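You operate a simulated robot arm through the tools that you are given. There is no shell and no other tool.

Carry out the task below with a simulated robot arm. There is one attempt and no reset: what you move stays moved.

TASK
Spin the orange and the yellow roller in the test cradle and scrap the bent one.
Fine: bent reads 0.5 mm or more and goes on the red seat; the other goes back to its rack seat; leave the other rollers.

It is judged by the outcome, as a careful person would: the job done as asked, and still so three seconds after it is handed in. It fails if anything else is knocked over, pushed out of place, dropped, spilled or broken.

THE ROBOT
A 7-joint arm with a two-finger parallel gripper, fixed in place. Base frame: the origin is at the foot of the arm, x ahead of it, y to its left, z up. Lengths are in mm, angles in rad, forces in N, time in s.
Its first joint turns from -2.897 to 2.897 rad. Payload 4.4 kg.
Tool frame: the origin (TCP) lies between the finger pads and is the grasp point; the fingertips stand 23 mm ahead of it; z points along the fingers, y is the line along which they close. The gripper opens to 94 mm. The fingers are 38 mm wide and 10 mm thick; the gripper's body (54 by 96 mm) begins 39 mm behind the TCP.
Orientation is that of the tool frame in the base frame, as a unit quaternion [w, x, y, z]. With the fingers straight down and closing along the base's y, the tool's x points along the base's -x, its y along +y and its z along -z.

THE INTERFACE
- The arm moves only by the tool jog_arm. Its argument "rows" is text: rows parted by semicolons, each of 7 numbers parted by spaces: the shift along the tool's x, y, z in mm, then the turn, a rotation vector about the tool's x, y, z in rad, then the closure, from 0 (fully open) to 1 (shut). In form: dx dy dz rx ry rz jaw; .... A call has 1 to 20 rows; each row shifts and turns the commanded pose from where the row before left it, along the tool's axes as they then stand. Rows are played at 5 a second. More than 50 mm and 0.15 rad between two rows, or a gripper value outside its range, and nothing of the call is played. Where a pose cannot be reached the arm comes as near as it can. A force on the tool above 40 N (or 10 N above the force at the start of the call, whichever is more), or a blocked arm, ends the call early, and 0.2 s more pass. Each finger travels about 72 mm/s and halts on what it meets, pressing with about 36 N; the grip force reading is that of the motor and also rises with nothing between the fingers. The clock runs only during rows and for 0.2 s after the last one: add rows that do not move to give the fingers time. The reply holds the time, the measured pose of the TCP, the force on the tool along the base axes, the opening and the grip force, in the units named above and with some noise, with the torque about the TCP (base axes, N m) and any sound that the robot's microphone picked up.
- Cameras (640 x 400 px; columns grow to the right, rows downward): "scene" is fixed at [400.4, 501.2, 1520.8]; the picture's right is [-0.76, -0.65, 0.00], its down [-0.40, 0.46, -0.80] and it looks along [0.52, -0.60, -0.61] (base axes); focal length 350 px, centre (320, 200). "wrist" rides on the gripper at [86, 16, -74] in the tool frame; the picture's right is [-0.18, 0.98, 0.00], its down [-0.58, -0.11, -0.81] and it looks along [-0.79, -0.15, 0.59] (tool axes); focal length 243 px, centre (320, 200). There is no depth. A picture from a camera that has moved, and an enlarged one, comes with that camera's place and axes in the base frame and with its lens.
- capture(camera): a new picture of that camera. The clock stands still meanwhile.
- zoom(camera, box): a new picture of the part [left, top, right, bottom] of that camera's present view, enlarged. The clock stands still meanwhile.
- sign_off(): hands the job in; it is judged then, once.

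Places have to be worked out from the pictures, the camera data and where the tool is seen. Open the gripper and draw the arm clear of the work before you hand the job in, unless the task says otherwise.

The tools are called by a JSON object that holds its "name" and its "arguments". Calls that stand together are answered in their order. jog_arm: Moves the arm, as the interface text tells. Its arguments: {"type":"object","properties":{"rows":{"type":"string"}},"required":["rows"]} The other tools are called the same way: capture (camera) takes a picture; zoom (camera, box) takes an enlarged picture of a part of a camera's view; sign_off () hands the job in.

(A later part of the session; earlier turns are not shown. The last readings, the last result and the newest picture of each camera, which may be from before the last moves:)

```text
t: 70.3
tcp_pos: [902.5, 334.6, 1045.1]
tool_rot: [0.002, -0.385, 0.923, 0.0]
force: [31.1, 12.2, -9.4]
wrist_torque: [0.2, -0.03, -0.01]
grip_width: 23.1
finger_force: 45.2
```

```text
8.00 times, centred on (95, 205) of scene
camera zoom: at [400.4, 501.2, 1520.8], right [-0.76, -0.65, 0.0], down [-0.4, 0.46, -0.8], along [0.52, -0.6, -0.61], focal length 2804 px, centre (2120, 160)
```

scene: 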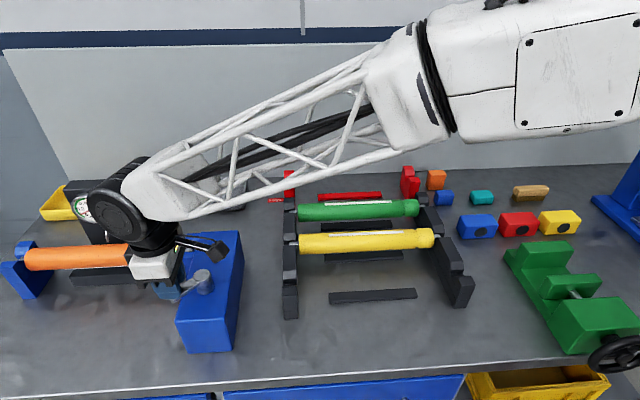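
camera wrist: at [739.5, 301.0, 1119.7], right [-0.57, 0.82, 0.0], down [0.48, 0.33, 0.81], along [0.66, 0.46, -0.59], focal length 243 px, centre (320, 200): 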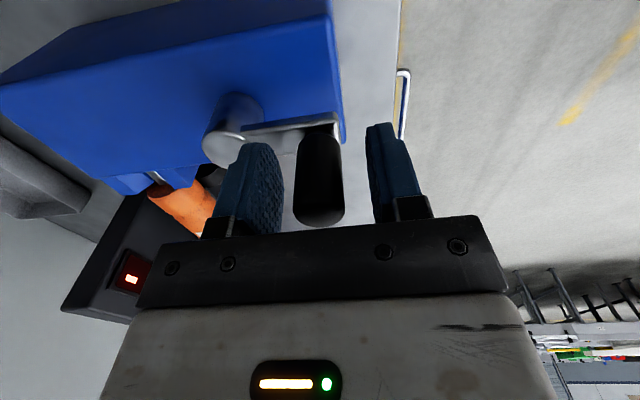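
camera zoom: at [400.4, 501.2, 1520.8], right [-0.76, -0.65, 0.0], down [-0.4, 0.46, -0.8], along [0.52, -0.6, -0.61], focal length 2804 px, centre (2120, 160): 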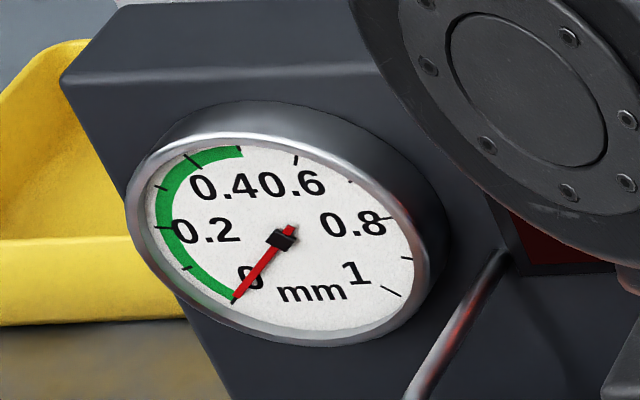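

Needle fell back to 0.00 at ≈112° of crank, so the orange roller's cycle low is here. I continue the visible full turn with slight outward correction, sampling each step.

{"name": "jog_arm", "arguments": {"rows": "0.81 -2.86 0 0 0 0 1; 0.96 -2.82 0 0 0 0 1; 1.1 -2.77 0 0 0 0 1; 1.24 -2.7 0 0 0 0 1; 0 0 0 0 0 0 1"}}

{"name": "zoom", "arguments": {"camera": "scene", "box": [60, 180, 160, 250]}}

{"name": "jog_arm", "arguments": {"rows": "1.71 -2.4 0 0 0 0 1; 1.84 -2.31 0 0 0 0 1; 1.95 -2.21 0 0 0 0 1; 2.07 -2.1 0 0 0 0 1; 0 0 0 0 0 0 1"}}

{"name": "zoom", "arguments": {"camera": "scene", "box": [60, 180, 160, 250]}}

```text
t: 71.5
tcp_pos: [907.4, 322.8, 1044.7]
tool_rot: [0.001, -0.384, 0.923, 0.0]
force: [-39.6, -5.4, 6.2]
wrist_torque: [-0.15, -0.03, -0.02]
grip_width: 23.0
finger_force: 45.3
```

```text
5.71 times, centred on (110, 215) of scene
camera zoom: at [400.4, 501.2, 1520.8], right [-0.76, -0.65, 0.0], down [-0.4, 0.46, -0.8], along [0.52, -0.6, -0.61], focal length 2003 px, centre (1520, 114)
```

zoom: 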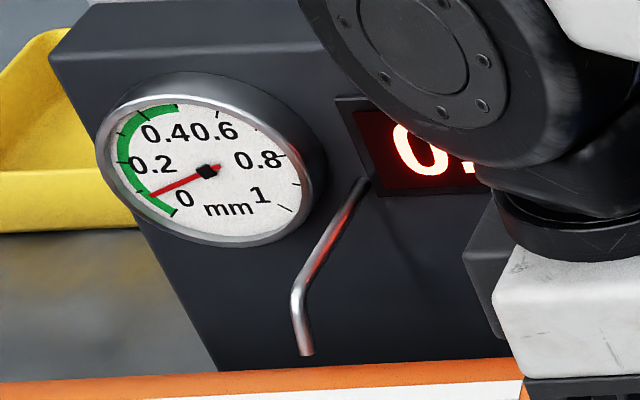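

```text
t: 72.7
tcp_pos: [909.6, 311.9, 1045.9]
tool_rot: [0.002, -0.385, 0.923, 0.001]
force: [-48.2, 4.7, 5.4]
wrist_torque: [0.0, -0.08, -0.09]
grip_width: 23.5
finger_force: 45.3
```

```text
5.71 times, centred on (110, 215) of scene
camera zoom: at [400.4, 501.2, 1520.8], right [-0.76, -0.65, 0.0], down [-0.4, 0.46, -0.8], along [0.52, -0.6, -0.61], focal length 2003 px, centre (1520, 114)
```

zoom: 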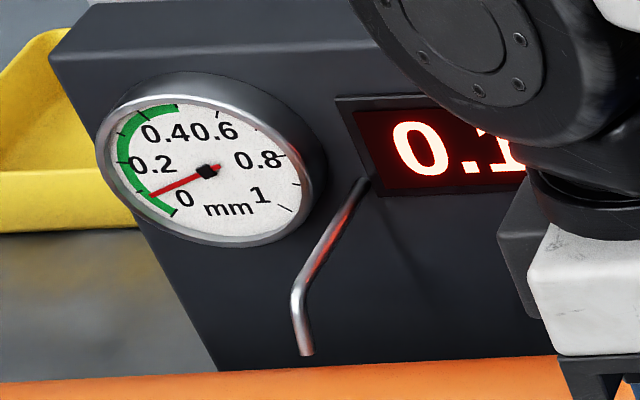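

After a full revolution the display switched from dashes to "0.1…" and the needle holds at ≈0.1. I release the handle and rise to read the complete display.

{"name": "jog_arm", "arguments": {"rows": "0.7 0.7 0 0 0 0 1; 0.7 0.7 0 0 0 0 1; 0 0 0 0 0 0 0.8; 0 0 0 0 0 0 0.5; 0 0 0 0 0 0 0.3; 0 0 0 0 0 0 0.3; 0 0 -30 0 0 0 0.3; 0 0 -40 0 0 0 0; 0 0 -40 0 0 0 0; 45 0 0 0 0 0 0; 45 0 0 0 0 0 0; 45 0 0 0 0 0 0; 0 0 0 0 0 0 0"}}

{"name": "zoom", "arguments": {"camera": "scene", "box": [60, 180, 180, 260]}}

{"name": "capture", "arguments": {"camera": "scene"}}

```text
t: 75.5
tcp_pos: [813.1, 217.4, 1154.4]
tool_rot: [0.002, -0.385, 0.923, 0.0]
force: [-0.7, -0.9, 0.2]
wrist_torque: [-0.02, 0.0, 0.0]
grip_width: 93.9
finger_force: 0.0
```

```text
5.00 times, centred on (120, 220) of scene
camera zoom: at [400.4, 501.2, 1520.8], right [-0.76, -0.65, 0.0], down [-0.4, 0.46, -0.8], along [0.52, -0.6, -0.61], focal length 1752 px, centre (1320, 100)
```

zoom: 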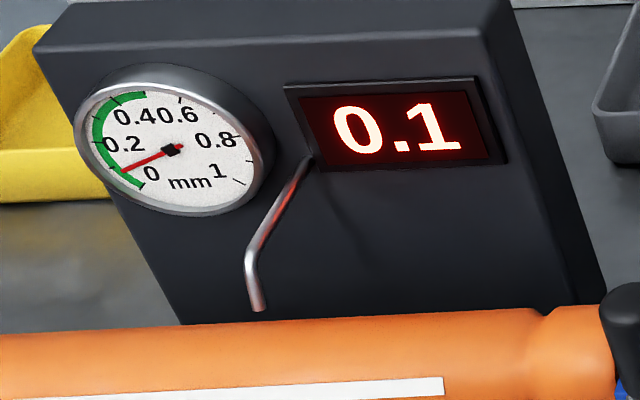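

```text
taken
```

scene: 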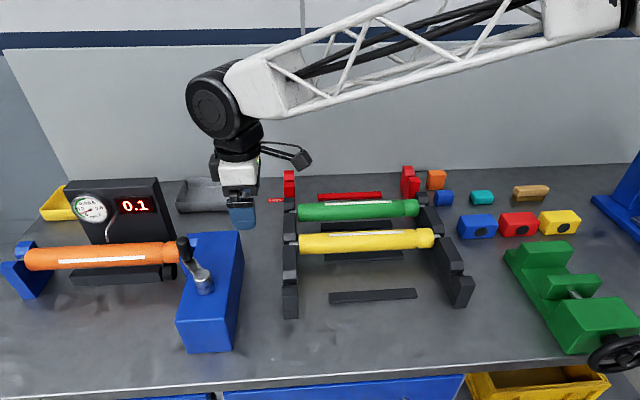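

Orange reads 0.1 mm: straight, so it goes back to its rack seat. I zoom to see how its pins sit now, before picking it up.

{"name": "zoom", "arguments": {"camera": "scene", "box": [130, 215, 220, 305]}}

{"name": "zoom", "arguments": {"camera": "scene", "box": [0, 220, 90, 310]}}

{"name": "capture", "arguments": {"camera": "wrist"}}

```text
4.44 times, centred on (175, 260) of scene
camera zoom: at [400.4, 501.2, 1520.8], right [-0.76, -0.65, 0.0], down [-0.4, 0.46, -0.8], along [0.52, -0.6, -0.61], focal length 1558 px, centre (964, -67)
```

zoom: 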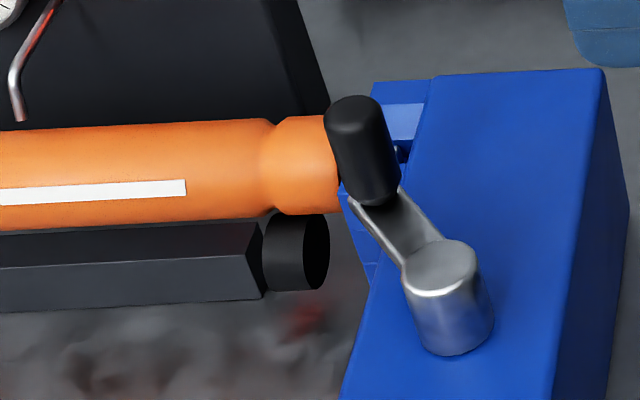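

```text
4.44 times, centred on (45, 265) of scene
camera zoom: at [400.4, 501.2, 1520.8], right [-0.76, -0.65, 0.0], down [-0.4, 0.46, -0.8], along [0.52, -0.6, -0.61], focal length 1558 px, centre (1542, -89)
```

zoom: 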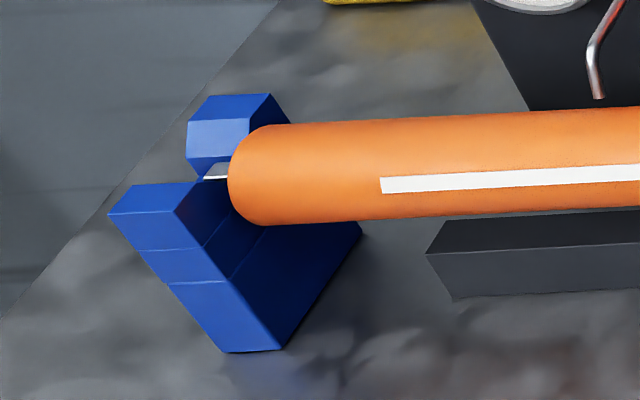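

```text
taken
camera wrist: at [741.2, 165.9, 1228.6], right [-0.57, 0.82, 0.0], down [0.48, 0.33, 0.81], along [0.66, 0.46, -0.59], focal length 243 px, centre (320, 200)
```

wrist: 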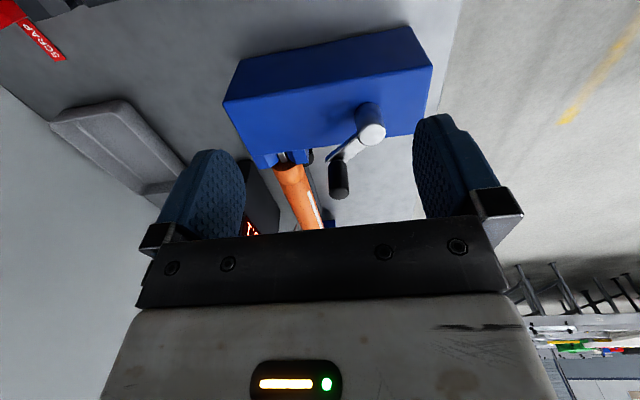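

The crank stays put and is clear of the roller. I move above the orange roller's grip spot (E≈1029, P≈−512) with open fingers.

{"name": "jog_arm", "arguments": {"rows": "-37.5 -11.35 0 0 0 0 0; -37.5 -11.35 0 0 0 0 0; -37.5 -11.35 0 0 0 0 0; -37.5 -11.35 0 0 0 0 0; -37.5 -11.35 0 0 0 0 0; -37.5 -11.35 0 0 0 0 0; -37.5 -11.35 0 0 0 0 0; -37.5 -11.35 0 0 0 0 0; 0 0 40 0 0 0 0; 0 0 40 0 0 0 0; 0 0 40 0 0 0 0; 0 0 0 0 0 0 0; 0 0 0 0 0 0 0"}}

{"name": "capture", "arguments": {"camera": "wrist"}}

{"name": "zoom", "arguments": {"camera": "scene", "box": [0, 160, 220, 310]}}

```text
t: 78.3
tcp_pos: [1089.4, 367.0, 1034.5]
tool_rot: [0.002, -0.385, 0.923, 0.001]
force: [-0.2, 0.0, -0.1]
wrist_torque: [0.02, 0.0, 0.0]
grip_width: 94.1
finger_force: 0.0
```

```text
taken
camera wrist: at [1016.6, 315.3, 1109.5], right [-0.57, 0.82, 0.0], down [0.48, 0.33, 0.81], along [0.67, 0.46, -0.59], focal length 243 px, centre (320, 200)
```

wrist: 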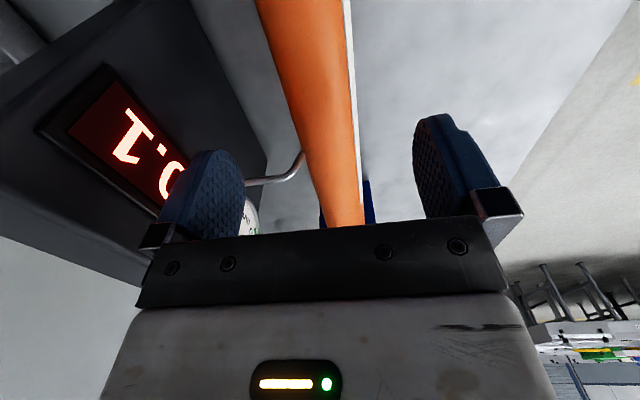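

```text
2.67 times, centred on (110, 235) of scene
camera zoom: at [400.4, 501.2, 1520.8], right [-0.76, -0.65, 0.0], down [-0.4, 0.46, -0.8], along [0.52, -0.6, -0.61], focal length 935 px, centre (880, 107)
```

zoom: 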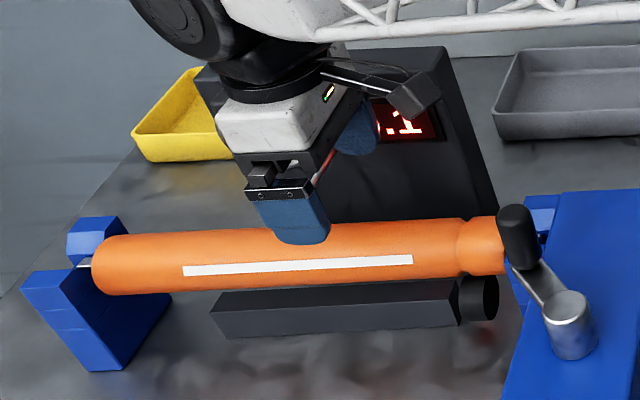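

Aligned at E≈1029.8, P≈−511. Descending to axis height (z≈945) and closing on the roller.

{"name": "jog_arm", "arguments": {"rows": "0 -1 30 0 0 0 0; 0 0 30 0 0 0 0; 0 0 15 0 0 0 0; 0 0 13 0 0 0 0; 0 0 0 0 0 0 0; 0 0 0 0 0 0 0.3; 0 0 0 0 0 0 0.5; 0 0 0 0 0 0 0.8; 0 0 0 0 0 0 1; 0 0 0 0 0 0 1; 0 0 0 0 0 0 1"}}

```text
t: 80.7
tcp_pos: [1088.2, 365.2, 947.3]
tool_rot: [0.002, -0.385, 0.923, 0.001]
force: [-1.8, 2.6, -0.2]
wrist_torque: [0.55, -0.44, 0.87]
grip_width: 48.9
finger_force: 36.0
```

Gripped at E≈1027.7, P≈−511. I lift slowly, easing 4 mm away from the stylus as the pins leave the slots.

{"name": "jog_arm", "arguments": {"rows": "0 0 -4 0 0 0 1; 0 0 -5 0 0 0 1; 0 2 -5 0 0 0 1; 0 2 -6 0 0 0 1; 0 0 -10 0 0 0 1; 0 0 -20 0 0 0 1; 0 0 -30 0 0 0 1; 0 0 -35 0 0 0 1; 0 0 -35 0 0 0 1; 0 0 -35 0 0 0 1; 0 0 -20 0 0 0 1; 0 0 0 0 0 0 1"}}

{"name": "zoom", "arguments": {"camera": "scene", "box": [0, 120, 220, 310]}}

{"name": "capture", "arguments": {"camera": "scene"}}

```text
t: 83.3
tcp_pos: [1085.4, 367.2, 1152.7]
tool_rot: [0.002, -0.384, 0.923, 0.001]
force: [-0.3, -0.3, -5.2]
wrist_torque: [-0.15, 0.18, 0.21]
grip_width: 49.0
finger_force: 36.3
```

```text
2.11 times, centred on (110, 215) of scene
camera zoom: at [400.4, 501.2, 1520.8], right [-0.76, -0.65, 0.0], down [-0.4, 0.46, -0.8], along [0.52, -0.6, -0.61], focal length 738 px, centre (762, 168)
```

zoom: 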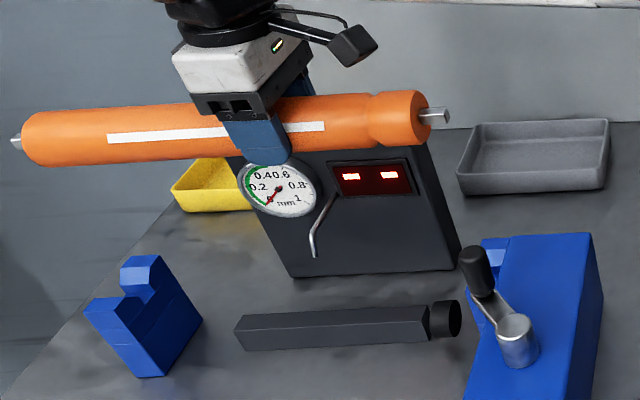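

```text
taken
```

scene: 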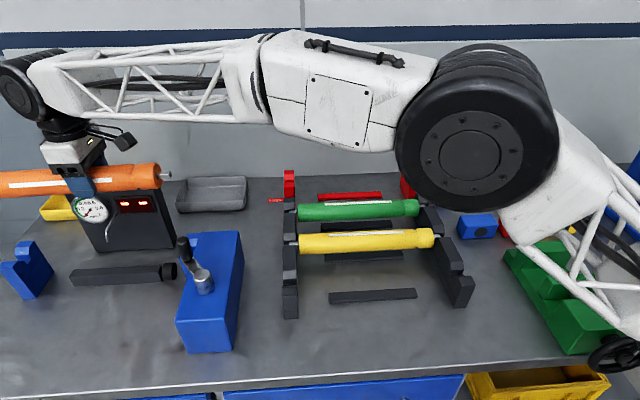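

Lifted cleanly; the display reset. Tilt is small (~0.025 rad). Carrying it back above the rack at z≈1150.

{"name": "jog_arm", "arguments": {"rows": "14.8 2.2 0 0 0 0 1; 25 3.65 0 0 0 0 1; 28 4.1 0 0 0 0 1; 28 4.1 0 0 0 0 1; 28 4.1 0 0 0 0 1; 28 4.1 0 0 0 0 1; 28 4.1 0 0 0 0 1; 28 4.1 0 0 0 0 1; 28 4.1 0 0 0 0 1; 28 4.1 0 0 0 0 1; 28 4.1 0 0 0 0 1; 28 4.1 0 0 0 0 1; 28 4.1 0 0 0 0 1; 28 4.1 0 0 0 0 1; 28 4.1 0 0 0 0 1; 28 4.1 0 0 0 0 1"}}

{"name": "jog_arm", "arguments": {"rows": "28 4.1 0 0 0 0 1; 28 4.1 0 0 0 0 1; 28 4.1 0 0 0 0 1; 28 4.1 0 0 0 0 1; 28 4.1 0 0 0 0 1; 19.5 2.4 0 0 0 0 1; 0 0 0 0 0 0 1; 0 0 0 0 0 0 1"}}

{"name": "capture", "arguments": {"camera": "scene"}}

{"name": "zoom", "arguments": {"camera": "scene", "box": [290, 130, 410, 220]}}

{"name": "zoom", "arguments": {"camera": "scene", "box": [430, 100, 550, 200]}}

```text
t: 86.7
tcp_pos: [735.5, 105.2, 1150.7]
tool_rot: [0.002, -0.384, 0.923, 0.001]
force: [-0.7, 0.4, -5.7]
wrist_torque: [-0.15, 0.19, 0.19]
grip_width: 49.5
finger_force: 36.0
```

```text
t: 88.5
tcp_pos: [606.4, 7.6, 1152.0]
tool_rot: [0.002, -0.384, 0.923, 0.001]
force: [0.0, -0.3, -6.2]
wrist_torque: [-0.12, 0.17, 0.16]
grip_width: 49.2
finger_force: 36.0
```

```text
taken
```

scene: 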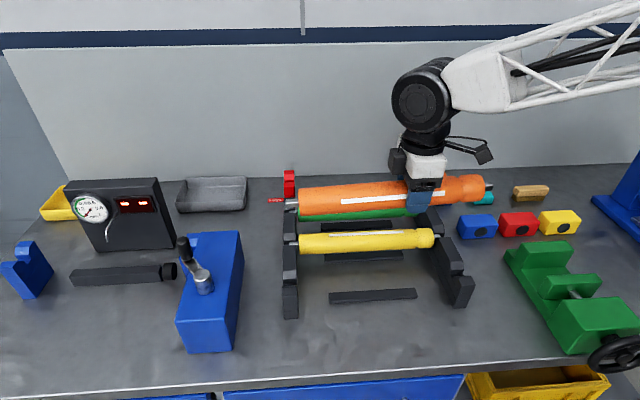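

```text
4.44 times, centred on (350, 175) of scene
camera zoom: at [400.4, 501.2, 1520.8], right [-0.76, -0.65, 0.0], down [-0.4, 0.46, -0.8], along [0.52, -0.6, -0.61], focal length 1558 px, centre (187, 311)
```

zoom: 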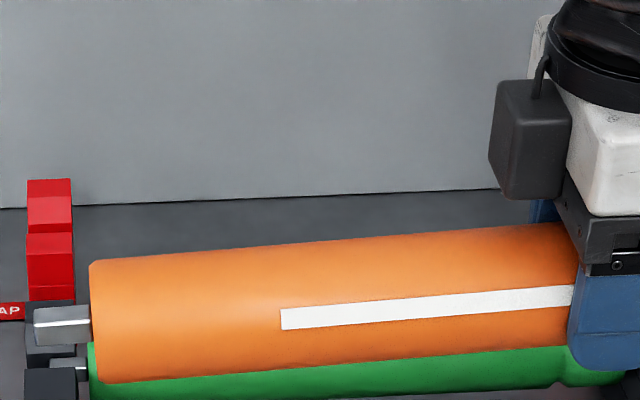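

```text
4.00 times, centred on (490, 150) of scene
camera zoom: at [400.4, 501.2, 1520.8], right [-0.76, -0.65, 0.0], down [-0.4, 0.46, -0.8], along [0.52, -0.6, -0.61], focal length 1402 px, centre (-360, 400)
```

zoom: 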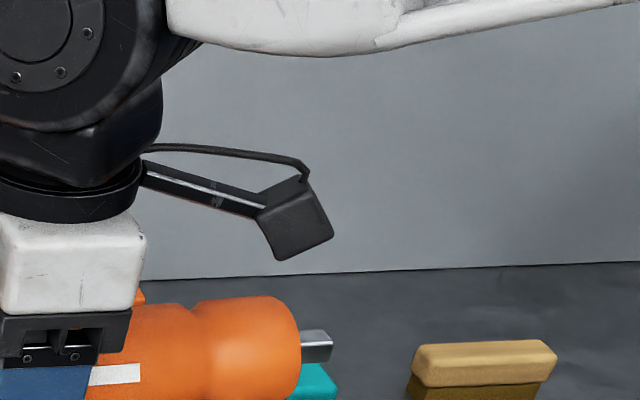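

Above the rack: roller centre at E≈476, pitched 0.048 rad. I level it, shift to E≈480, P≈−421.7, and lower to z≈990 for another check.

{"name": "jog_arm", "arguments": {"rows": "0 0 0 0 -0.024 0 1; 0 0 0 0 -0.024 0 1; -3.6 1.7 0 0 0 0 1; 1.6 0 32 0 0 0 1; 1.6 0 32 0 0 0 1; 1.6 0 32 0 0 0 1; 1.6 0 32 0 0 0 1; 1.6 0 32 0 0 0 1; 0 0 0 0 0 0 1; 0 0 0 0 0 0 1"}}

{"name": "zoom", "arguments": {"camera": "scene", "box": [270, 200, 390, 300]}}

{"name": "zoom", "arguments": {"camera": "scene", "box": [410, 190, 530, 290]}}

```text
t: 90.7
tcp_pos: [608.7, 11.1, 989.7]
tool_rot: [0.023, -0.385, 0.923, 0.01]
force: [0.8, -0.5, -5.3]
wrist_torque: [-0.14, 0.13, 0.03]
grip_width: 49.4
finger_force: 35.6
```

```text
4.00 times, centred on (330, 250) of scene
camera zoom: at [400.4, 501.2, 1520.8], right [-0.76, -0.65, 0.0], down [-0.4, 0.46, -0.8], along [0.52, -0.6, -0.61], focal length 1402 px, centre (280, 0)
```

zoom: 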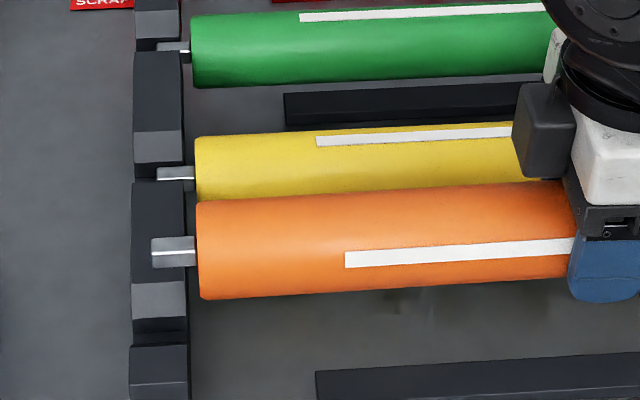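

```text
4.00 times, centred on (470, 240) of scene
camera zoom: at [400.4, 501.2, 1520.8], right [-0.76, -0.65, 0.0], down [-0.4, 0.46, -0.8], along [0.52, -0.6, -0.61], focal length 1402 px, centre (-280, 40)
```

zoom: 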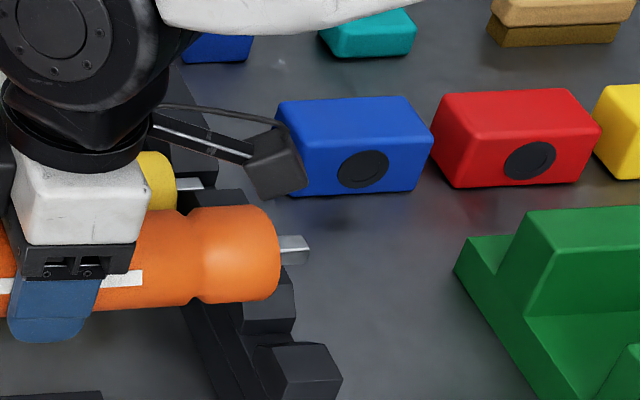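

Level and centred at E≈479.8. I lower to just above the seat, then in small steps watching the force.

{"name": "jog_arm", "arguments": {"rows": "0.8 0 15 0 0 0 1; 0.8 0 15 0 0 0 1; 0.5 0.5 10 0 0 0 1; 0.4 0 8 0 0 0 1; 0 0 0 0 0 0 1"}}

{"name": "zoom", "arguments": {"camera": "scene", "box": [270, 220, 370, 310]}}

{"name": "zoom", "arguments": {"camera": "scene", "box": [410, 220, 510, 310]}}

```text
t: 91.9
tcp_pos: [608.2, 13.1, 942.9]
tool_rot: [0.024, -0.384, 0.923, 0.01]
force: [-0.7, -0.1, -6.0]
wrist_torque: [-0.15, 0.13, 0.14]
grip_width: 49.2
finger_force: 36.0
```

```text
4.44 times, centred on (320, 265) of scene
camera zoom: at [400.4, 501.2, 1520.8], right [-0.76, -0.65, 0.0], down [-0.4, 0.46, -0.8], along [0.52, -0.6, -0.61], focal length 1558 px, centre (320, -89)
```

zoom: 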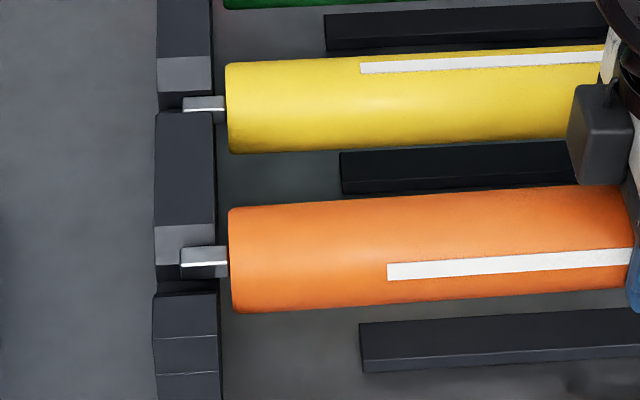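

```text
4.44 times, centred on (460, 265) of scene
camera zoom: at [400.4, 501.2, 1520.8], right [-0.76, -0.65, 0.0], down [-0.4, 0.46, -0.8], along [0.52, -0.6, -0.61], focal length 1558 px, centre (-302, -89)
```

zoom: 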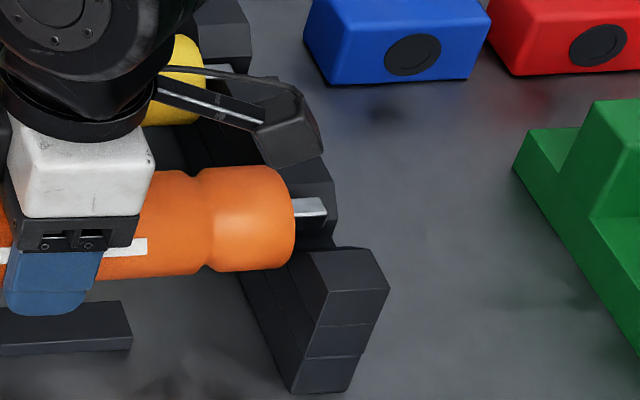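

Pins are about to enter the rack slots with ~5 mm end clearance. Continuing down in small steps.

{"name": "jog_arm", "arguments": {"rows": "0.3 -0.8 5 0 0 0 1; 0.2 0 4 0 0 0 1; 0.2 0 4 0 0 0 1; 0 0 0 0 0 0 1"}}

{"name": "jog_arm", "arguments": {"rows": "0.1 0 2 0 0 0 1; 0.1 0 2 0 0 0 1; 0 0 0 0 0 0 1"}}

{"name": "jog_arm", "arguments": {"rows": "0.1 0 2 0 0 0 1; 0 0 0 0 0 0 1"}}

```text
t: 92.9
tcp_pos: [608.9, 11.1, 931.3]
tool_rot: [0.025, -0.384, 0.923, 0.01]
force: [-12.8, 9.5, 19.1]
wrist_torque: [0.38, -0.26, -0.96]
grip_width: 49.7
finger_force: 36.2
```

```text
t: 93.7
tcp_pos: [608.0, 11.8, 925.5]
tool_rot: [0.023, -0.385, 0.923, 0.01]
force: [-25.8, 14.9, 22.8]
wrist_torque: [0.09, -0.04, -0.21]
grip_width: 48.9
finger_force: 35.8
```

```text
t: 94.3
tcp_pos: [609.4, 11.2, 924.6]
tool_rot: [0.024, -0.385, 0.922, 0.011]
force: [-25.8, 22.3, 23.8]
wrist_torque: [0.15, -0.11, -0.24]
grip_width: 48.8
finger_force: 36.0
```

There is a +P push of ~34 N: the slot lies a couple of millimetres further toward +P. I shift +2 mm in P and re-check.

{"name": "jog_arm", "arguments": {"rows": "0 1 -0.5 0 0 0 1; 0 1 -0.5 0 0 0 1; 0 0 0 0 0 0 1"}}

{"name": "zoom", "arguments": {"camera": "scene", "box": [270, 220, 370, 310]}}

{"name": "zoom", "arguments": {"camera": "scene", "box": [410, 220, 510, 310]}}

```text
t: 95.1
tcp_pos: [606.8, 11.5, 925.5]
tool_rot: [0.024, -0.384, 0.923, 0.01]
force: [-0.1, -0.7, -4.8]
wrist_torque: [-0.15, 0.17, -0.02]
grip_width: 48.8
finger_force: 35.8
```

```text
4.44 times, centred on (320, 265) of scene
camera zoom: at [400.4, 501.2, 1520.8], right [-0.76, -0.65, 0.0], down [-0.4, 0.46, -0.8], along [0.52, -0.6, -0.61], focal length 1558 px, centre (320, -89)
```

zoom: 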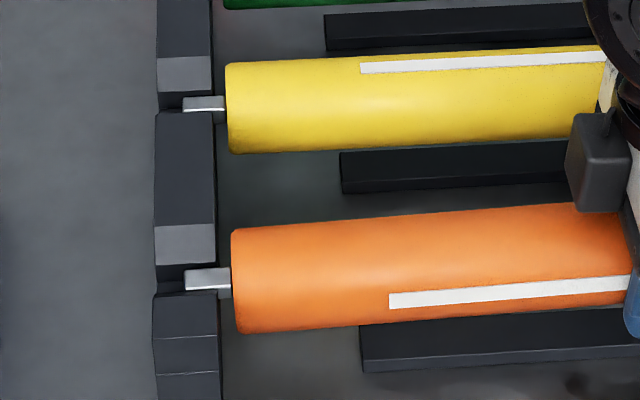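

```text
4.44 times, centred on (460, 265) of scene
camera zoom: at [400.4, 501.2, 1520.8], right [-0.76, -0.65, 0.0], down [-0.4, 0.46, -0.8], along [0.52, -0.6, -0.61], focal length 1558 px, centre (-302, -89)
```

zoom: 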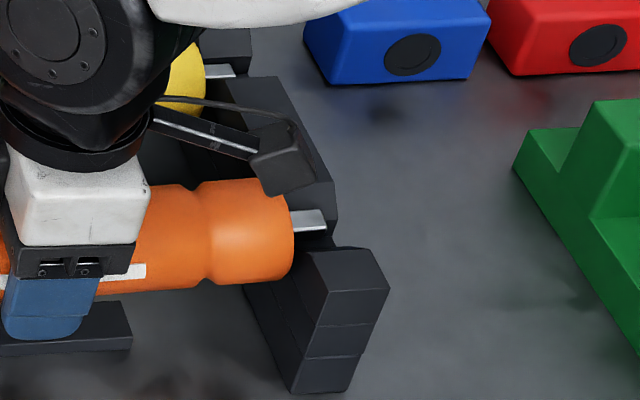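

Free again with the full weight on the gripper and the pins inside the slots. Lowering the last millimetres until contact.

{"name": "jog_arm", "arguments": {"rows": "0.1 0 2 0 0 0 1; 0 0 0 0 0 0 1"}}

{"name": "jog_arm", "arguments": {"rows": "0.1 0 2 0 0 0 1; 0 0 0 0 0 0 1"}}

{"name": "jog_arm", "arguments": {"rows": "0.1 0 1.5 0 0 0 1; 0 0 0 0 0 0 1"}}

```text
t: 95.7
tcp_pos: [608.1, 12.0, 923.9]
tool_rot: [0.025, -0.384, 0.923, 0.011]
force: [1.4, 1.4, 0.7]
wrist_torque: [0.84, -0.76, -0.1]
grip_width: 48.9
finger_force: 35.7
```

```text
t: 96.3
tcp_pos: [607.4, 12.0, 921.6]
tool_rot: [0.025, -0.384, 0.923, 0.01]
force: [1.4, 1.4, 0.9]
wrist_torque: [0.83, -0.77, -0.04]
grip_width: 49.1
finger_force: 36.2
```

```text
t: 96.9
tcp_pos: [607.1, 14.4, 920.0]
tool_rot: [0.023, -0.384, 0.923, 0.01]
force: [-1.4, -2.1, -0.4]
wrist_torque: [0.6, -0.61, -0.12]
grip_width: 48.5
finger_force: 35.0
```

The far end is resting on its seat and the roller is pivoting level as I lower. One look, then lower a bit more.

{"name": "zoom", "arguments": {"camera": "scene", "box": [270, 220, 370, 310]}}

{"name": "zoom", "arguments": {"camera": "scene", "box": [410, 220, 510, 310]}}

{"name": "jog_arm", "arguments": {"rows": "0.1 0 1.5 0 0 0 1; 0 0 0 0 0 0 1"}}

```text
4.44 times, centred on (320, 265) of scene
camera zoom: at [400.4, 501.2, 1520.8], right [-0.76, -0.65, 0.0], down [-0.4, 0.46, -0.8], along [0.52, -0.6, -0.61], focal length 1558 px, centre (320, -89)
```

zoom: 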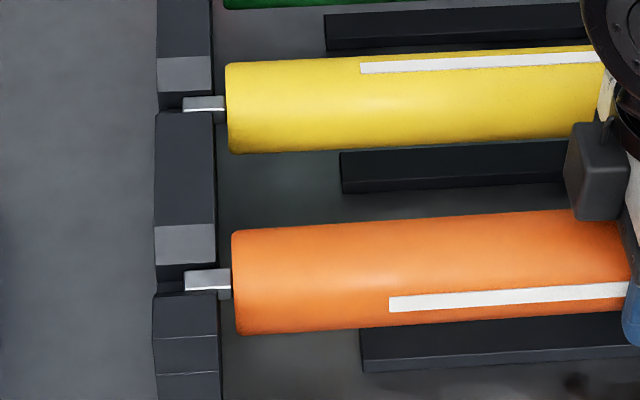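

```text
4.44 times, centred on (460, 265) of scene
camera zoom: at [400.4, 501.2, 1520.8], right [-0.76, -0.65, 0.0], down [-0.4, 0.46, -0.8], along [0.52, -0.6, -0.61], focal length 1558 px, centre (-302, -89)
```

zoom: 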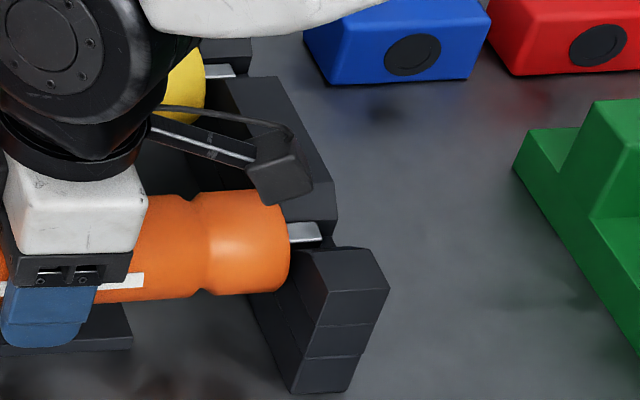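

```text
t: 97.5
tcp_pos: [607.5, 13.1, 917.6]
tool_rot: [0.024, -0.384, 0.923, 0.01]
force: [1.5, 0.5, 1.2]
wrist_torque: [0.86, -0.82, -0.19]
grip_width: 48.8
finger_force: 36.1
```

Left end matches its original seated position; the collar end is still ~3 mm high. Lowering a little further.

{"name": "jog_arm", "arguments": {"rows": "0.1 0 1.5 0 0 0 1; 0 0 0 0 0 0 1"}}

{"name": "jog_arm", "arguments": {"rows": "0.1 0 1.5 0 0 0 1; 0 0 0 0 0 0 1"}}

{"name": "zoom", "arguments": {"camera": "scene", "box": [410, 220, 510, 310]}}

```text
t: 98.1
tcp_pos: [608.0, 13.1, 917.0]
tool_rot: [0.024, -0.384, 0.923, 0.01]
force: [-6.0, 4.1, 19.3]
wrist_torque: [-0.4, 0.58, -0.06]
grip_width: 48.6
finger_force: 36.2
```

```text
t: 98.7
tcp_pos: [608.8, 11.6, 916.2]
tool_rot: [0.024, -0.384, 0.923, 0.009]
force: [1.3, 9.9, 22.0]
wrist_torque: [0.41, -0.2, 0.07]
grip_width: 48.7
finger_force: 35.7
```

```text
4.44 times, centred on (460, 265) of scene
camera zoom: at [400.4, 501.2, 1520.8], right [-0.76, -0.65, 0.0], down [-0.4, 0.46, -0.8], along [0.52, -0.6, -0.61], focal length 1558 px, centre (-302, -89)
```

zoom: 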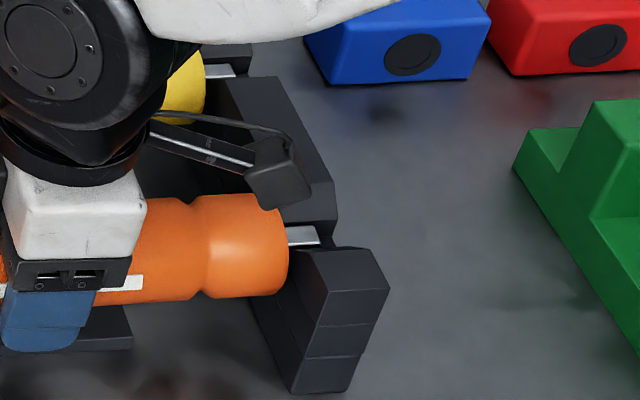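

Both ends carry now (+20 N up) and the image matches the original seat. Backing off slightly and opening.

{"name": "jog_arm", "arguments": {"rows": "0 0 -1.5 0 0 0 1; 0 0 0 0 0 0 0.8; 0 0 0 0 0 0 0.5; 0 0 0 0 0 0 0.2; 0 0 0 0 0 0 0; 0 0 0 0 0 0 0; 0 0 0 0 0 0 0"}}

{"name": "jog_arm", "arguments": {"rows": "-0.5 0 -10 0 0 0 0; -1 0 -20 0 0 0 0; -2 0 -40 0 0 0 0; -2 0 -40 0 0 0 0; -2 0 -40 0 0 0 0; -2 0 -40 0 0 0 0; 0 0 0 0 0.024 0 0; 0 0 0 0 0.024 0 0; 0 0 0 0 0 0 0"}}

{"name": "zoom", "arguments": {"camera": "scene", "box": [270, 160, 490, 320]}}

{"name": "capture", "arguments": {"camera": "wrist"}}

```text
t: 100.3
tcp_pos: [606.0, 12.3, 917.0]
tool_rot: [0.024, -0.384, 0.923, 0.009]
force: [-0.5, 1.2, 0.1]
wrist_torque: [-0.02, 0.0, -0.02]
grip_width: 93.9
finger_force: 0.1
```

```text
t: 102.3
tcp_pos: [607.2, 12.0, 1106.3]
tool_rot: [0.002, -0.385, 0.923, 0.0]
force: [0.7, 0.0, -0.1]
wrist_torque: [0.03, -0.01, 0.01]
grip_width: 94.0
finger_force: 0.1
```

```text
2.50 times, centred on (380, 240) of scene
camera zoom: at [400.4, 501.2, 1520.8], right [-0.76, -0.65, 0.0], down [-0.4, 0.46, -0.8], along [0.52, -0.6, -0.61], focal length 876 px, centre (170, 100)
```

zoom: 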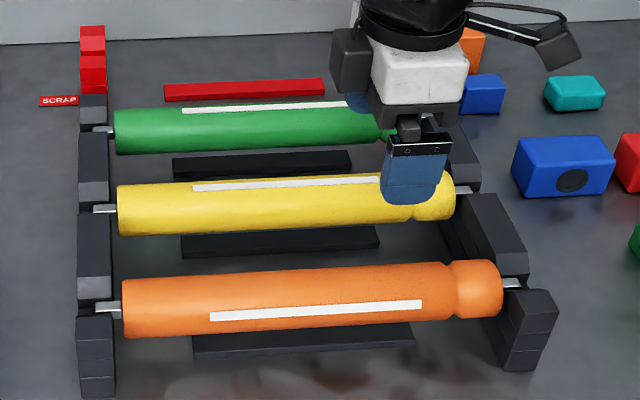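

```text
taken
camera wrist: at [535.5, -38.5, 1182.2], right [-0.57, 0.82, 0.0], down [0.49, 0.33, 0.81], along [0.66, 0.46, -0.59], focal length 243 px, centre (320, 200)
```

wrist: 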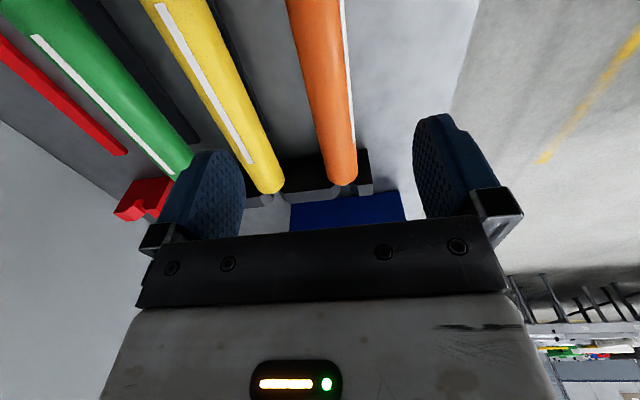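

Orange is back in its seat. Next, the yellow roller: I move 120 mm to P≈−541 above it and check alignment.

{"name": "jog_arm", "arguments": {"rows": "0.5 -40 0 0 0 0 0; 0 -40 0 0 0 0 0; 0 -40 0 0 0 0 0; 0 0 0 0 0 0 0; 0 0 0 0 0 0 0"}}

{"name": "zoom", "arguments": {"camera": "wrist", "box": [200, 0, 440, 210]}}

{"name": "zoom", "arguments": {"camera": "scene", "box": [270, 120, 490, 320]}}

```text
t: 103.5
tcp_pos: [690.1, -71.8, 1105.8]
tool_rot: [0.002, -0.385, 0.923, 0.001]
force: [-0.1, -0.3, -0.6]
wrist_torque: [-0.04, 0.03, 0.04]
grip_width: 94.1
finger_force: 0.0
```

```text
1.90 times, centred on (320, 105) of wrist
camera zoom: at [619.4, -122.9, 1180.3], right [-0.57, 0.82, 0.0], down [0.48, 0.33, 0.81], along [0.67, 0.46, -0.59], focal length 462 px, centre (320, 381)
```

zoom: 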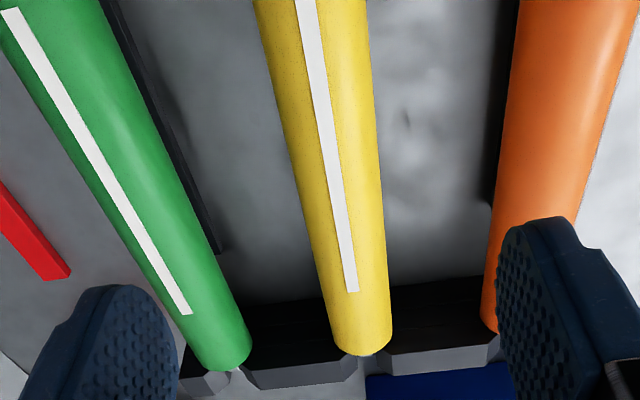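

```text
2.00 times, centred on (380, 220) of scene
camera zoom: at [400.4, 501.2, 1520.8], right [-0.76, -0.65, 0.0], down [-0.4, 0.46, -0.8], along [0.52, -0.6, -0.61], focal length 701 px, centre (200, 160)
```

zoom: 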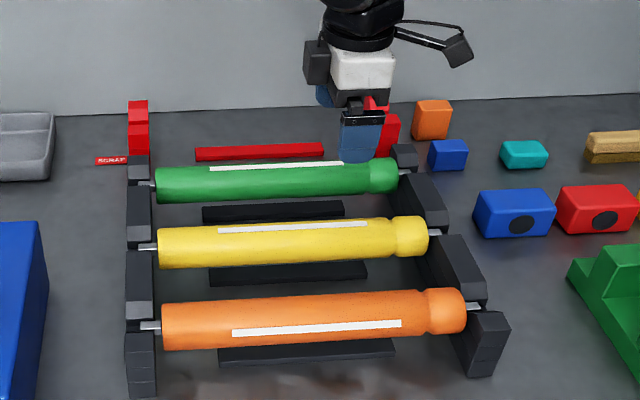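

Yellow's axis is at P≈−541.5. I shift −2.6 mm, descend to z≈975 and re-check before straddling it.

{"name": "jog_arm", "arguments": {"rows": "0 -2.6 0 0 0 0 0; 0 0 45 0 0 0 0; 0 0 45 0 0 0 0; 0 0 40 0 0 0 0; 0 0 0 0 0 0 0; 0 0 0 0 0 0 0"}}

```text
t: 104.9
tcp_pos: [694.7, -75.3, 975.5]
tool_rot: [0.002, -0.384, 0.923, 0.001]
force: [0.3, 0.6, 0.1]
wrist_torque: [-0.01, -0.01, 0.0]
grip_width: 94.0
finger_force: 0.0
```

Now P≈−544.5, so I correct +3 mm while descending to the axis height and close on the roller.

{"name": "jog_arm", "arguments": {"rows": "0 3 20 0 0 0 0; 0 0 20 0 0 0 0; 0 0 14 0 0 0 0; 0 0 0 0 0 0 0; 0 0 0 0 0 0 0"}}

{"name": "capture", "arguments": {"camera": "wrist"}}

```text
t: 106.1
tcp_pos: [691.6, -72.7, 922.4]
tool_rot: [0.002, -0.385, 0.923, 0.001]
force: [0.4, 0.1, 0.1]
wrist_torque: [0.03, -0.01, -0.03]
grip_width: 94.0
finger_force: 0.0
```

```text
taken
camera wrist: at [620.9, -123.2, 997.3], right [-0.57, 0.82, 0.0], down [0.48, 0.33, 0.81], along [0.67, 0.46, -0.59], focal length 243 px, centre (320, 200)
```

wrist: 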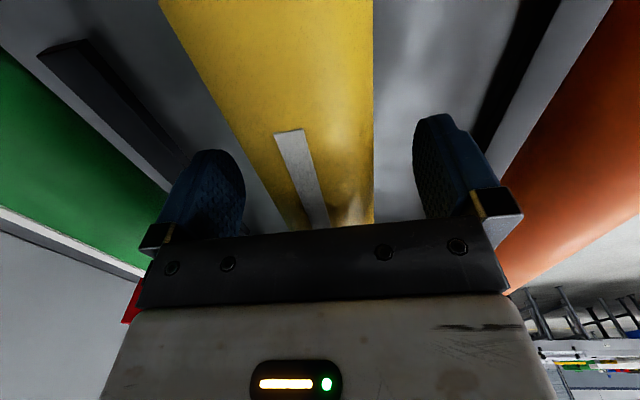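

Centred (P≈−540.4, E≈437.6, z≈922). Closing the gripper on yellow.

{"name": "jog_arm", "arguments": {"rows": "0 -0.8 1 0 0 0 0; 0 0 0 0 0 0 0.3; 0 0 0 0 0 0 0.5; 0 0 0 0 0 0 0.8; 0 0 0 0 0 0 1; 0 0 0 0 0 0 1; 0 0 0 0 0 0 1; 0 0 0 0 0 0 1"}}

{"name": "jog_arm", "arguments": {"rows": "0 0 -5 0 0 0 1; 0 0 -10 0 0 0 1; 0 0 -20 0 0 0 1; 0 0 -25 0 0 0 1; 0 0 -30 0 0 0 1; 0 0 -35 0 0 0 1; 0 0 -35 0 0 0 1; 0 0 -35 0 0 0 1; 0 0 -35 0 0 0 1; 0 0 0 0 0 0 1"}}

{"name": "capture", "arguments": {"camera": "scene"}}

{"name": "capture", "arguments": {"camera": "wrist"}}

```text
t: 107.9
tcp_pos: [693.1, -72.9, 921.5]
tool_rot: [0.002, -0.385, 0.923, 0.0]
force: [-1.9, 2.3, 3.4]
wrist_torque: [0.23, -0.26, 0.77]
grip_width: 49.1
finger_force: 36.2
```

```text
t: 110.1
tcp_pos: [691.3, -73.0, 1150.1]
tool_rot: [0.002, -0.384, 0.923, 0.001]
force: [0.0, 0.8, -5.4]
wrist_torque: [-0.13, 0.17, 0.11]
grip_width: 49.3
finger_force: 36.3
```

```text
taken
```

scene: 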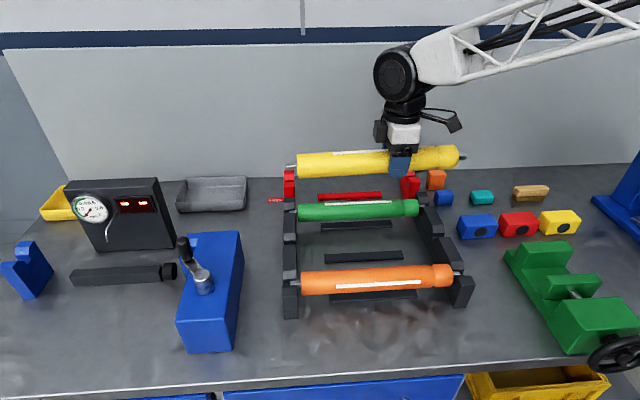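

```text
taken
camera wrist: at [620.0, -123.2, 1224.2], right [-0.57, 0.82, 0.0], down [0.48, 0.33, 0.81], along [0.66, 0.46, -0.59], focal length 243 px, centre (320, 200)
```

wrist: 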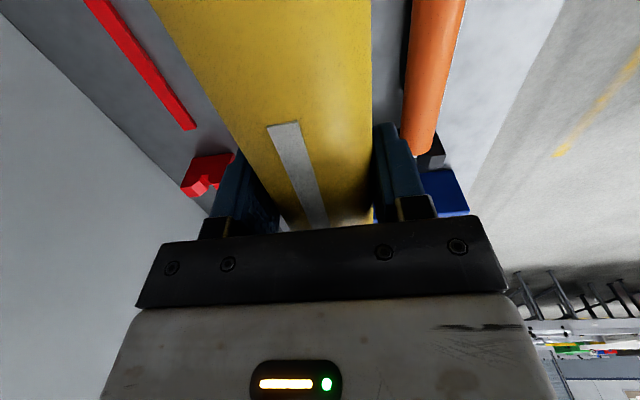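

Yellow is gripped and lifted cleanly. Carrying it to the cradle at z≈1150.

{"name": "jog_arm", "arguments": {"rows": "-15 0.8 0 0 0 0 1; -25 1.4 0 0 0 0 1; -28.5 1.55 0 0 0 0 1; -28.5 1.55 0 0 0 0 1; -28.5 1.55 0 0 0 0 1; -28.5 1.55 0 0 0 0 1; -28.5 1.55 0 0 0 0 1; -28.5 1.55 0 0 0 0 1; -28.5 1.55 0 0 0 0 1; -28.5 1.55 0 0 0 0 1; -28.5 1.55 0 0 0 0 1; -28.5 1.55 0 0 0 0 1; -28.5 1.55 0 0 0 0 1; -28.5 1.55 0 0 0 0 1; -28.5 1.55 0 0 0 0 1; -28.5 1.55 0 0 0 0 1"}}

{"name": "jog_arm", "arguments": {"rows": "-28.5 1.55 0 0 0 0 1; -28.5 1.55 0 0 0 0 1; -28.5 1.55 0 0 0 0 1; -28.5 1.55 0 0 0 0 1; -22 1.2 0 0 0 0 1; -15 0.8 0 0 0 0 1; 0 0 0 0 0 0 1; 0 0 0 0 0 0 1"}}

{"name": "zoom", "arguments": {"camera": "scene", "box": [0, 120, 220, 310]}}

{"name": "zoom", "arguments": {"camera": "scene", "box": [90, 130, 190, 210]}}

```text
t: 113.5
tcp_pos: [984.9, 257.2, 1153.3]
tool_rot: [0.002, -0.384, 0.923, 0.0]
force: [0.4, 0.5, -4.5]
wrist_torque: [-0.17, 0.12, -0.07]
grip_width: 49.1
finger_force: 36.3
```

```text
t: 115.3
tcp_pos: [1083.2, 368.6, 1152.8]
tool_rot: [0.002, -0.384, 0.923, 0.001]
force: [0.2, 0.5, -5.9]
wrist_torque: [-0.16, 0.13, -0.16]
grip_width: 49.2
finger_force: 36.2
```

```text
2.11 times, centred on (110, 215) of scene
camera zoom: at [400.4, 501.2, 1520.8], right [-0.76, -0.65, 0.0], down [-0.4, 0.46, -0.8], along [0.52, -0.6, -0.61], focal length 738 px, centre (762, 168)
```

zoom: 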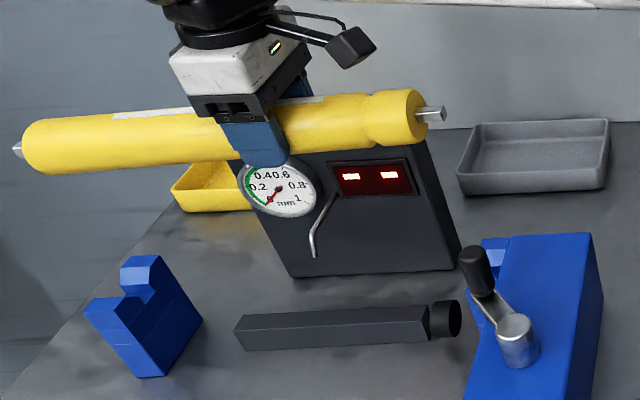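

```text
5.00 times, centred on (140, 170) of scene
camera zoom: at [400.4, 501.2, 1520.8], right [-0.76, -0.65, 0.0], down [-0.4, 0.46, -0.8], along [0.52, -0.6, -0.61], focal length 1752 px, centre (1220, 350)
```

zoom: 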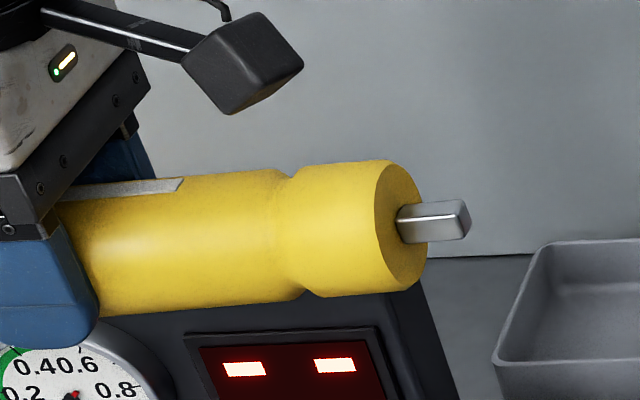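

Display reset, yellow pitched ≈0.058 rad with centre E≈1070. I level it and lower to just above the V tops.

{"name": "jog_arm", "arguments": {"rows": "0 0 0 0 -0.029 0 1; 0 0 0 0 -0.029 0 1; 0 -2.5 0 0 0 0 1; 2.05 0 33 0 0 0 1; 2.05 0 33 0 0 0 1; 2.05 0 33 0 0 0 1; 2.05 0 33 0 0 0 1; 2.05 0 33 0 0 0 1; 0 0 0 0 0 0 1; 0 0 0 0 0 0 1"}}

{"name": "zoom", "arguments": {"camera": "scene", "box": [0, 180, 110, 310]}}

{"name": "zoom", "arguments": {"camera": "scene", "box": [110, 180, 250, 310]}}

```text
t: 117.5
tcp_pos: [1085.8, 366.3, 986.3]
tool_rot: [0.028, -0.384, 0.923, 0.012]
force: [-0.1, 0.2, -5.2]
wrist_torque: [-0.12, 0.14, 0.09]
grip_width: 49.5
finger_force: 35.4
```

```text
3.08 times, centred on (55, 245) of scene
camera zoom: at [400.4, 501.2, 1520.8], right [-0.76, -0.65, 0.0], down [-0.4, 0.46, -0.8], along [0.52, -0.6, -0.61], focal length 1078 px, centre (1135, 62)
```

zoom: 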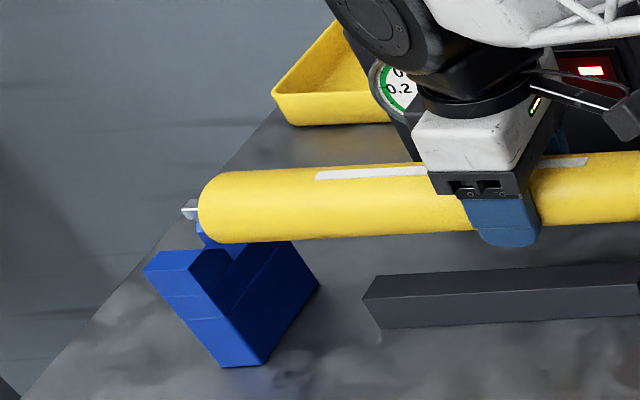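

```text
3.08 times, centred on (180, 245) of scene
camera zoom: at [400.4, 501.2, 1520.8], right [-0.76, -0.65, 0.0], down [-0.4, 0.46, -0.8], along [0.52, -0.6, -0.61], focal length 1078 px, centre (751, 62)
```

zoom: 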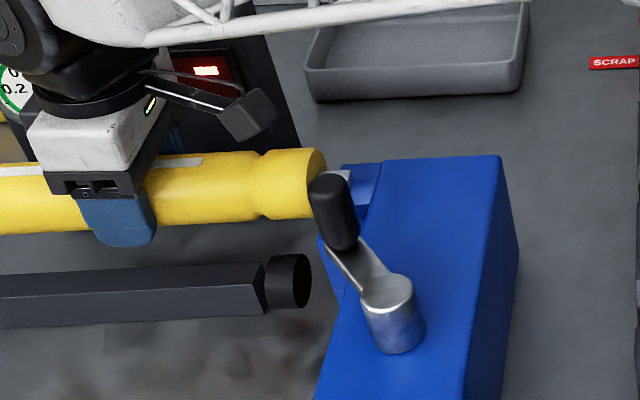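

Position matches the orange run and the roller is level. Lowering into the V's in the same way.

{"name": "jog_arm", "arguments": {"rows": "0.37 0 6 0 0 0 1; 0.37 0 6 0 0 0 1; 0.37 0 6 0 0 0 1; 0.37 0 6 0 0 0 1; 0 0 0 0 0 0 1"}}

{"name": "jog_arm", "arguments": {"rows": "0.2 -1 3 0 0 0 1; 0.2 -1 3 0 0 0 1; 0.2 -1 3 0 0 0 1; 0.2 0 2 0 0 0 1; 0 0 0 0 0 0 1"}}

{"name": "zoom", "arguments": {"camera": "scene", "box": [0, 180, 220, 310]}}

```text
t: 118.7
tcp_pos: [1085.4, 366.4, 964.0]
tool_rot: [0.028, -0.384, 0.923, 0.012]
force: [-0.9, 0.5, -4.9]
wrist_torque: [-0.16, 0.14, 0.14]
grip_width: 49.4
finger_force: 36.0
```

```text
t: 119.9
tcp_pos: [1086.5, 366.4, 952.5]
tool_rot: [0.027, -0.385, 0.923, 0.012]
force: [-0.3, -1.2, -5.9]
wrist_torque: [-0.17, 0.11, -0.06]
grip_width: 49.5
finger_force: 35.9
```

```text
2.91 times, centred on (110, 245) of scene
camera zoom: at [400.4, 501.2, 1520.8], right [-0.76, -0.65, 0.0], down [-0.4, 0.46, -0.8], along [0.52, -0.6, -0.61], focal length 1020 px, centre (931, 69)
```

zoom: 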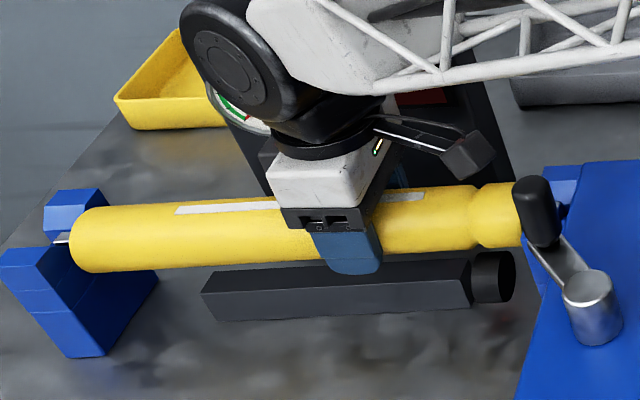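

No contact yet at z≈952.5, P≈−509. Continuing down with a bit more shift toward −511.5.

{"name": "jog_arm", "arguments": {"rows": "0.13 -1 2 0 0 0 1; 0.13 -1 2 0 0 0 1; 0 0 0 0 0 0 1"}}

{"name": "jog_arm", "arguments": {"rows": "0.13 0 2 0 0 0 1; 0 0 0 0 0 0 1"}}

{"name": "jog_arm", "arguments": {"rows": "0.13 0 2 0 0 0 1; 0 0 0 0 0 0 1"}}

```text
t: 120.7
tcp_pos: [1088.9, 365.4, 950.2]
tool_rot: [0.029, -0.385, 0.922, 0.013]
force: [-10.9, 10.7, 7.7]
wrist_torque: [0.67, -0.53, -1.17]
grip_width: 48.8
finger_force: 35.5
```

```text
t: 121.3
tcp_pos: [1088.9, 364.0, 947.2]
tool_rot: [0.029, -0.385, 0.922, 0.012]
force: [-7.0, 14.5, 17.1]
wrist_torque: [-0.16, 0.32, -1.27]
grip_width: 49.5
finger_force: 35.5
```

```text
t: 121.9
tcp_pos: [1088.5, 363.6, 945.9]
tool_rot: [0.029, -0.385, 0.922, 0.013]
force: [-11.2, 19.1, 25.5]
wrist_torque: [0.09, 0.18, -1.44]
grip_width: 49.6
finger_force: 36.1
```

Seating force up with a +P push; I shift +1.3 mm in P and ease off slightly to see whether it is seated.

{"name": "jog_arm", "arguments": {"rows": "0 0.7 -0.5 0 0 0 1; 0 0.7 -0.5 0 0 0 1; 0 0 0 0 0 0 1"}}

{"name": "jog_arm", "arguments": {"rows": "0.1 0 1.5 0 0 0 1; 0 0 0 0 0 0 1"}}

{"name": "zoom", "arguments": {"camera": "scene", "box": [0, 180, 220, 310]}}

```text
t: 122.7
tcp_pos: [1088.8, 363.5, 945.4]
tool_rot: [0.029, -0.384, 0.923, 0.013]
force: [5.0, 3.5, 15.0]
wrist_torque: [0.4, -0.42, -1.11]
grip_width: 48.9
finger_force: 36.1
```

```text
t: 123.3
tcp_pos: [1088.2, 364.2, 945.5]
tool_rot: [0.029, -0.384, 0.923, 0.012]
force: [-2.7, -6.3, 20.5]
wrist_torque: [-0.06, 0.09, 1.01]
grip_width: 49.1
finger_force: 35.5
```

```text
2.91 times, centred on (110, 245) of scene
camera zoom: at [400.4, 501.2, 1520.8], right [-0.76, -0.65, 0.0], down [-0.4, 0.46, -0.8], along [0.52, -0.6, -0.61], focal length 1020 px, centre (931, 69)
```

zoom: 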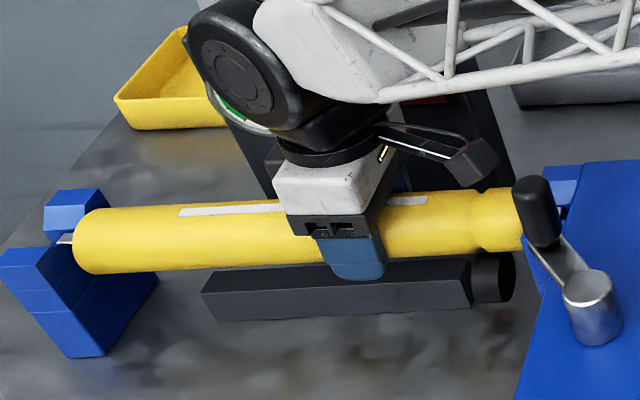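

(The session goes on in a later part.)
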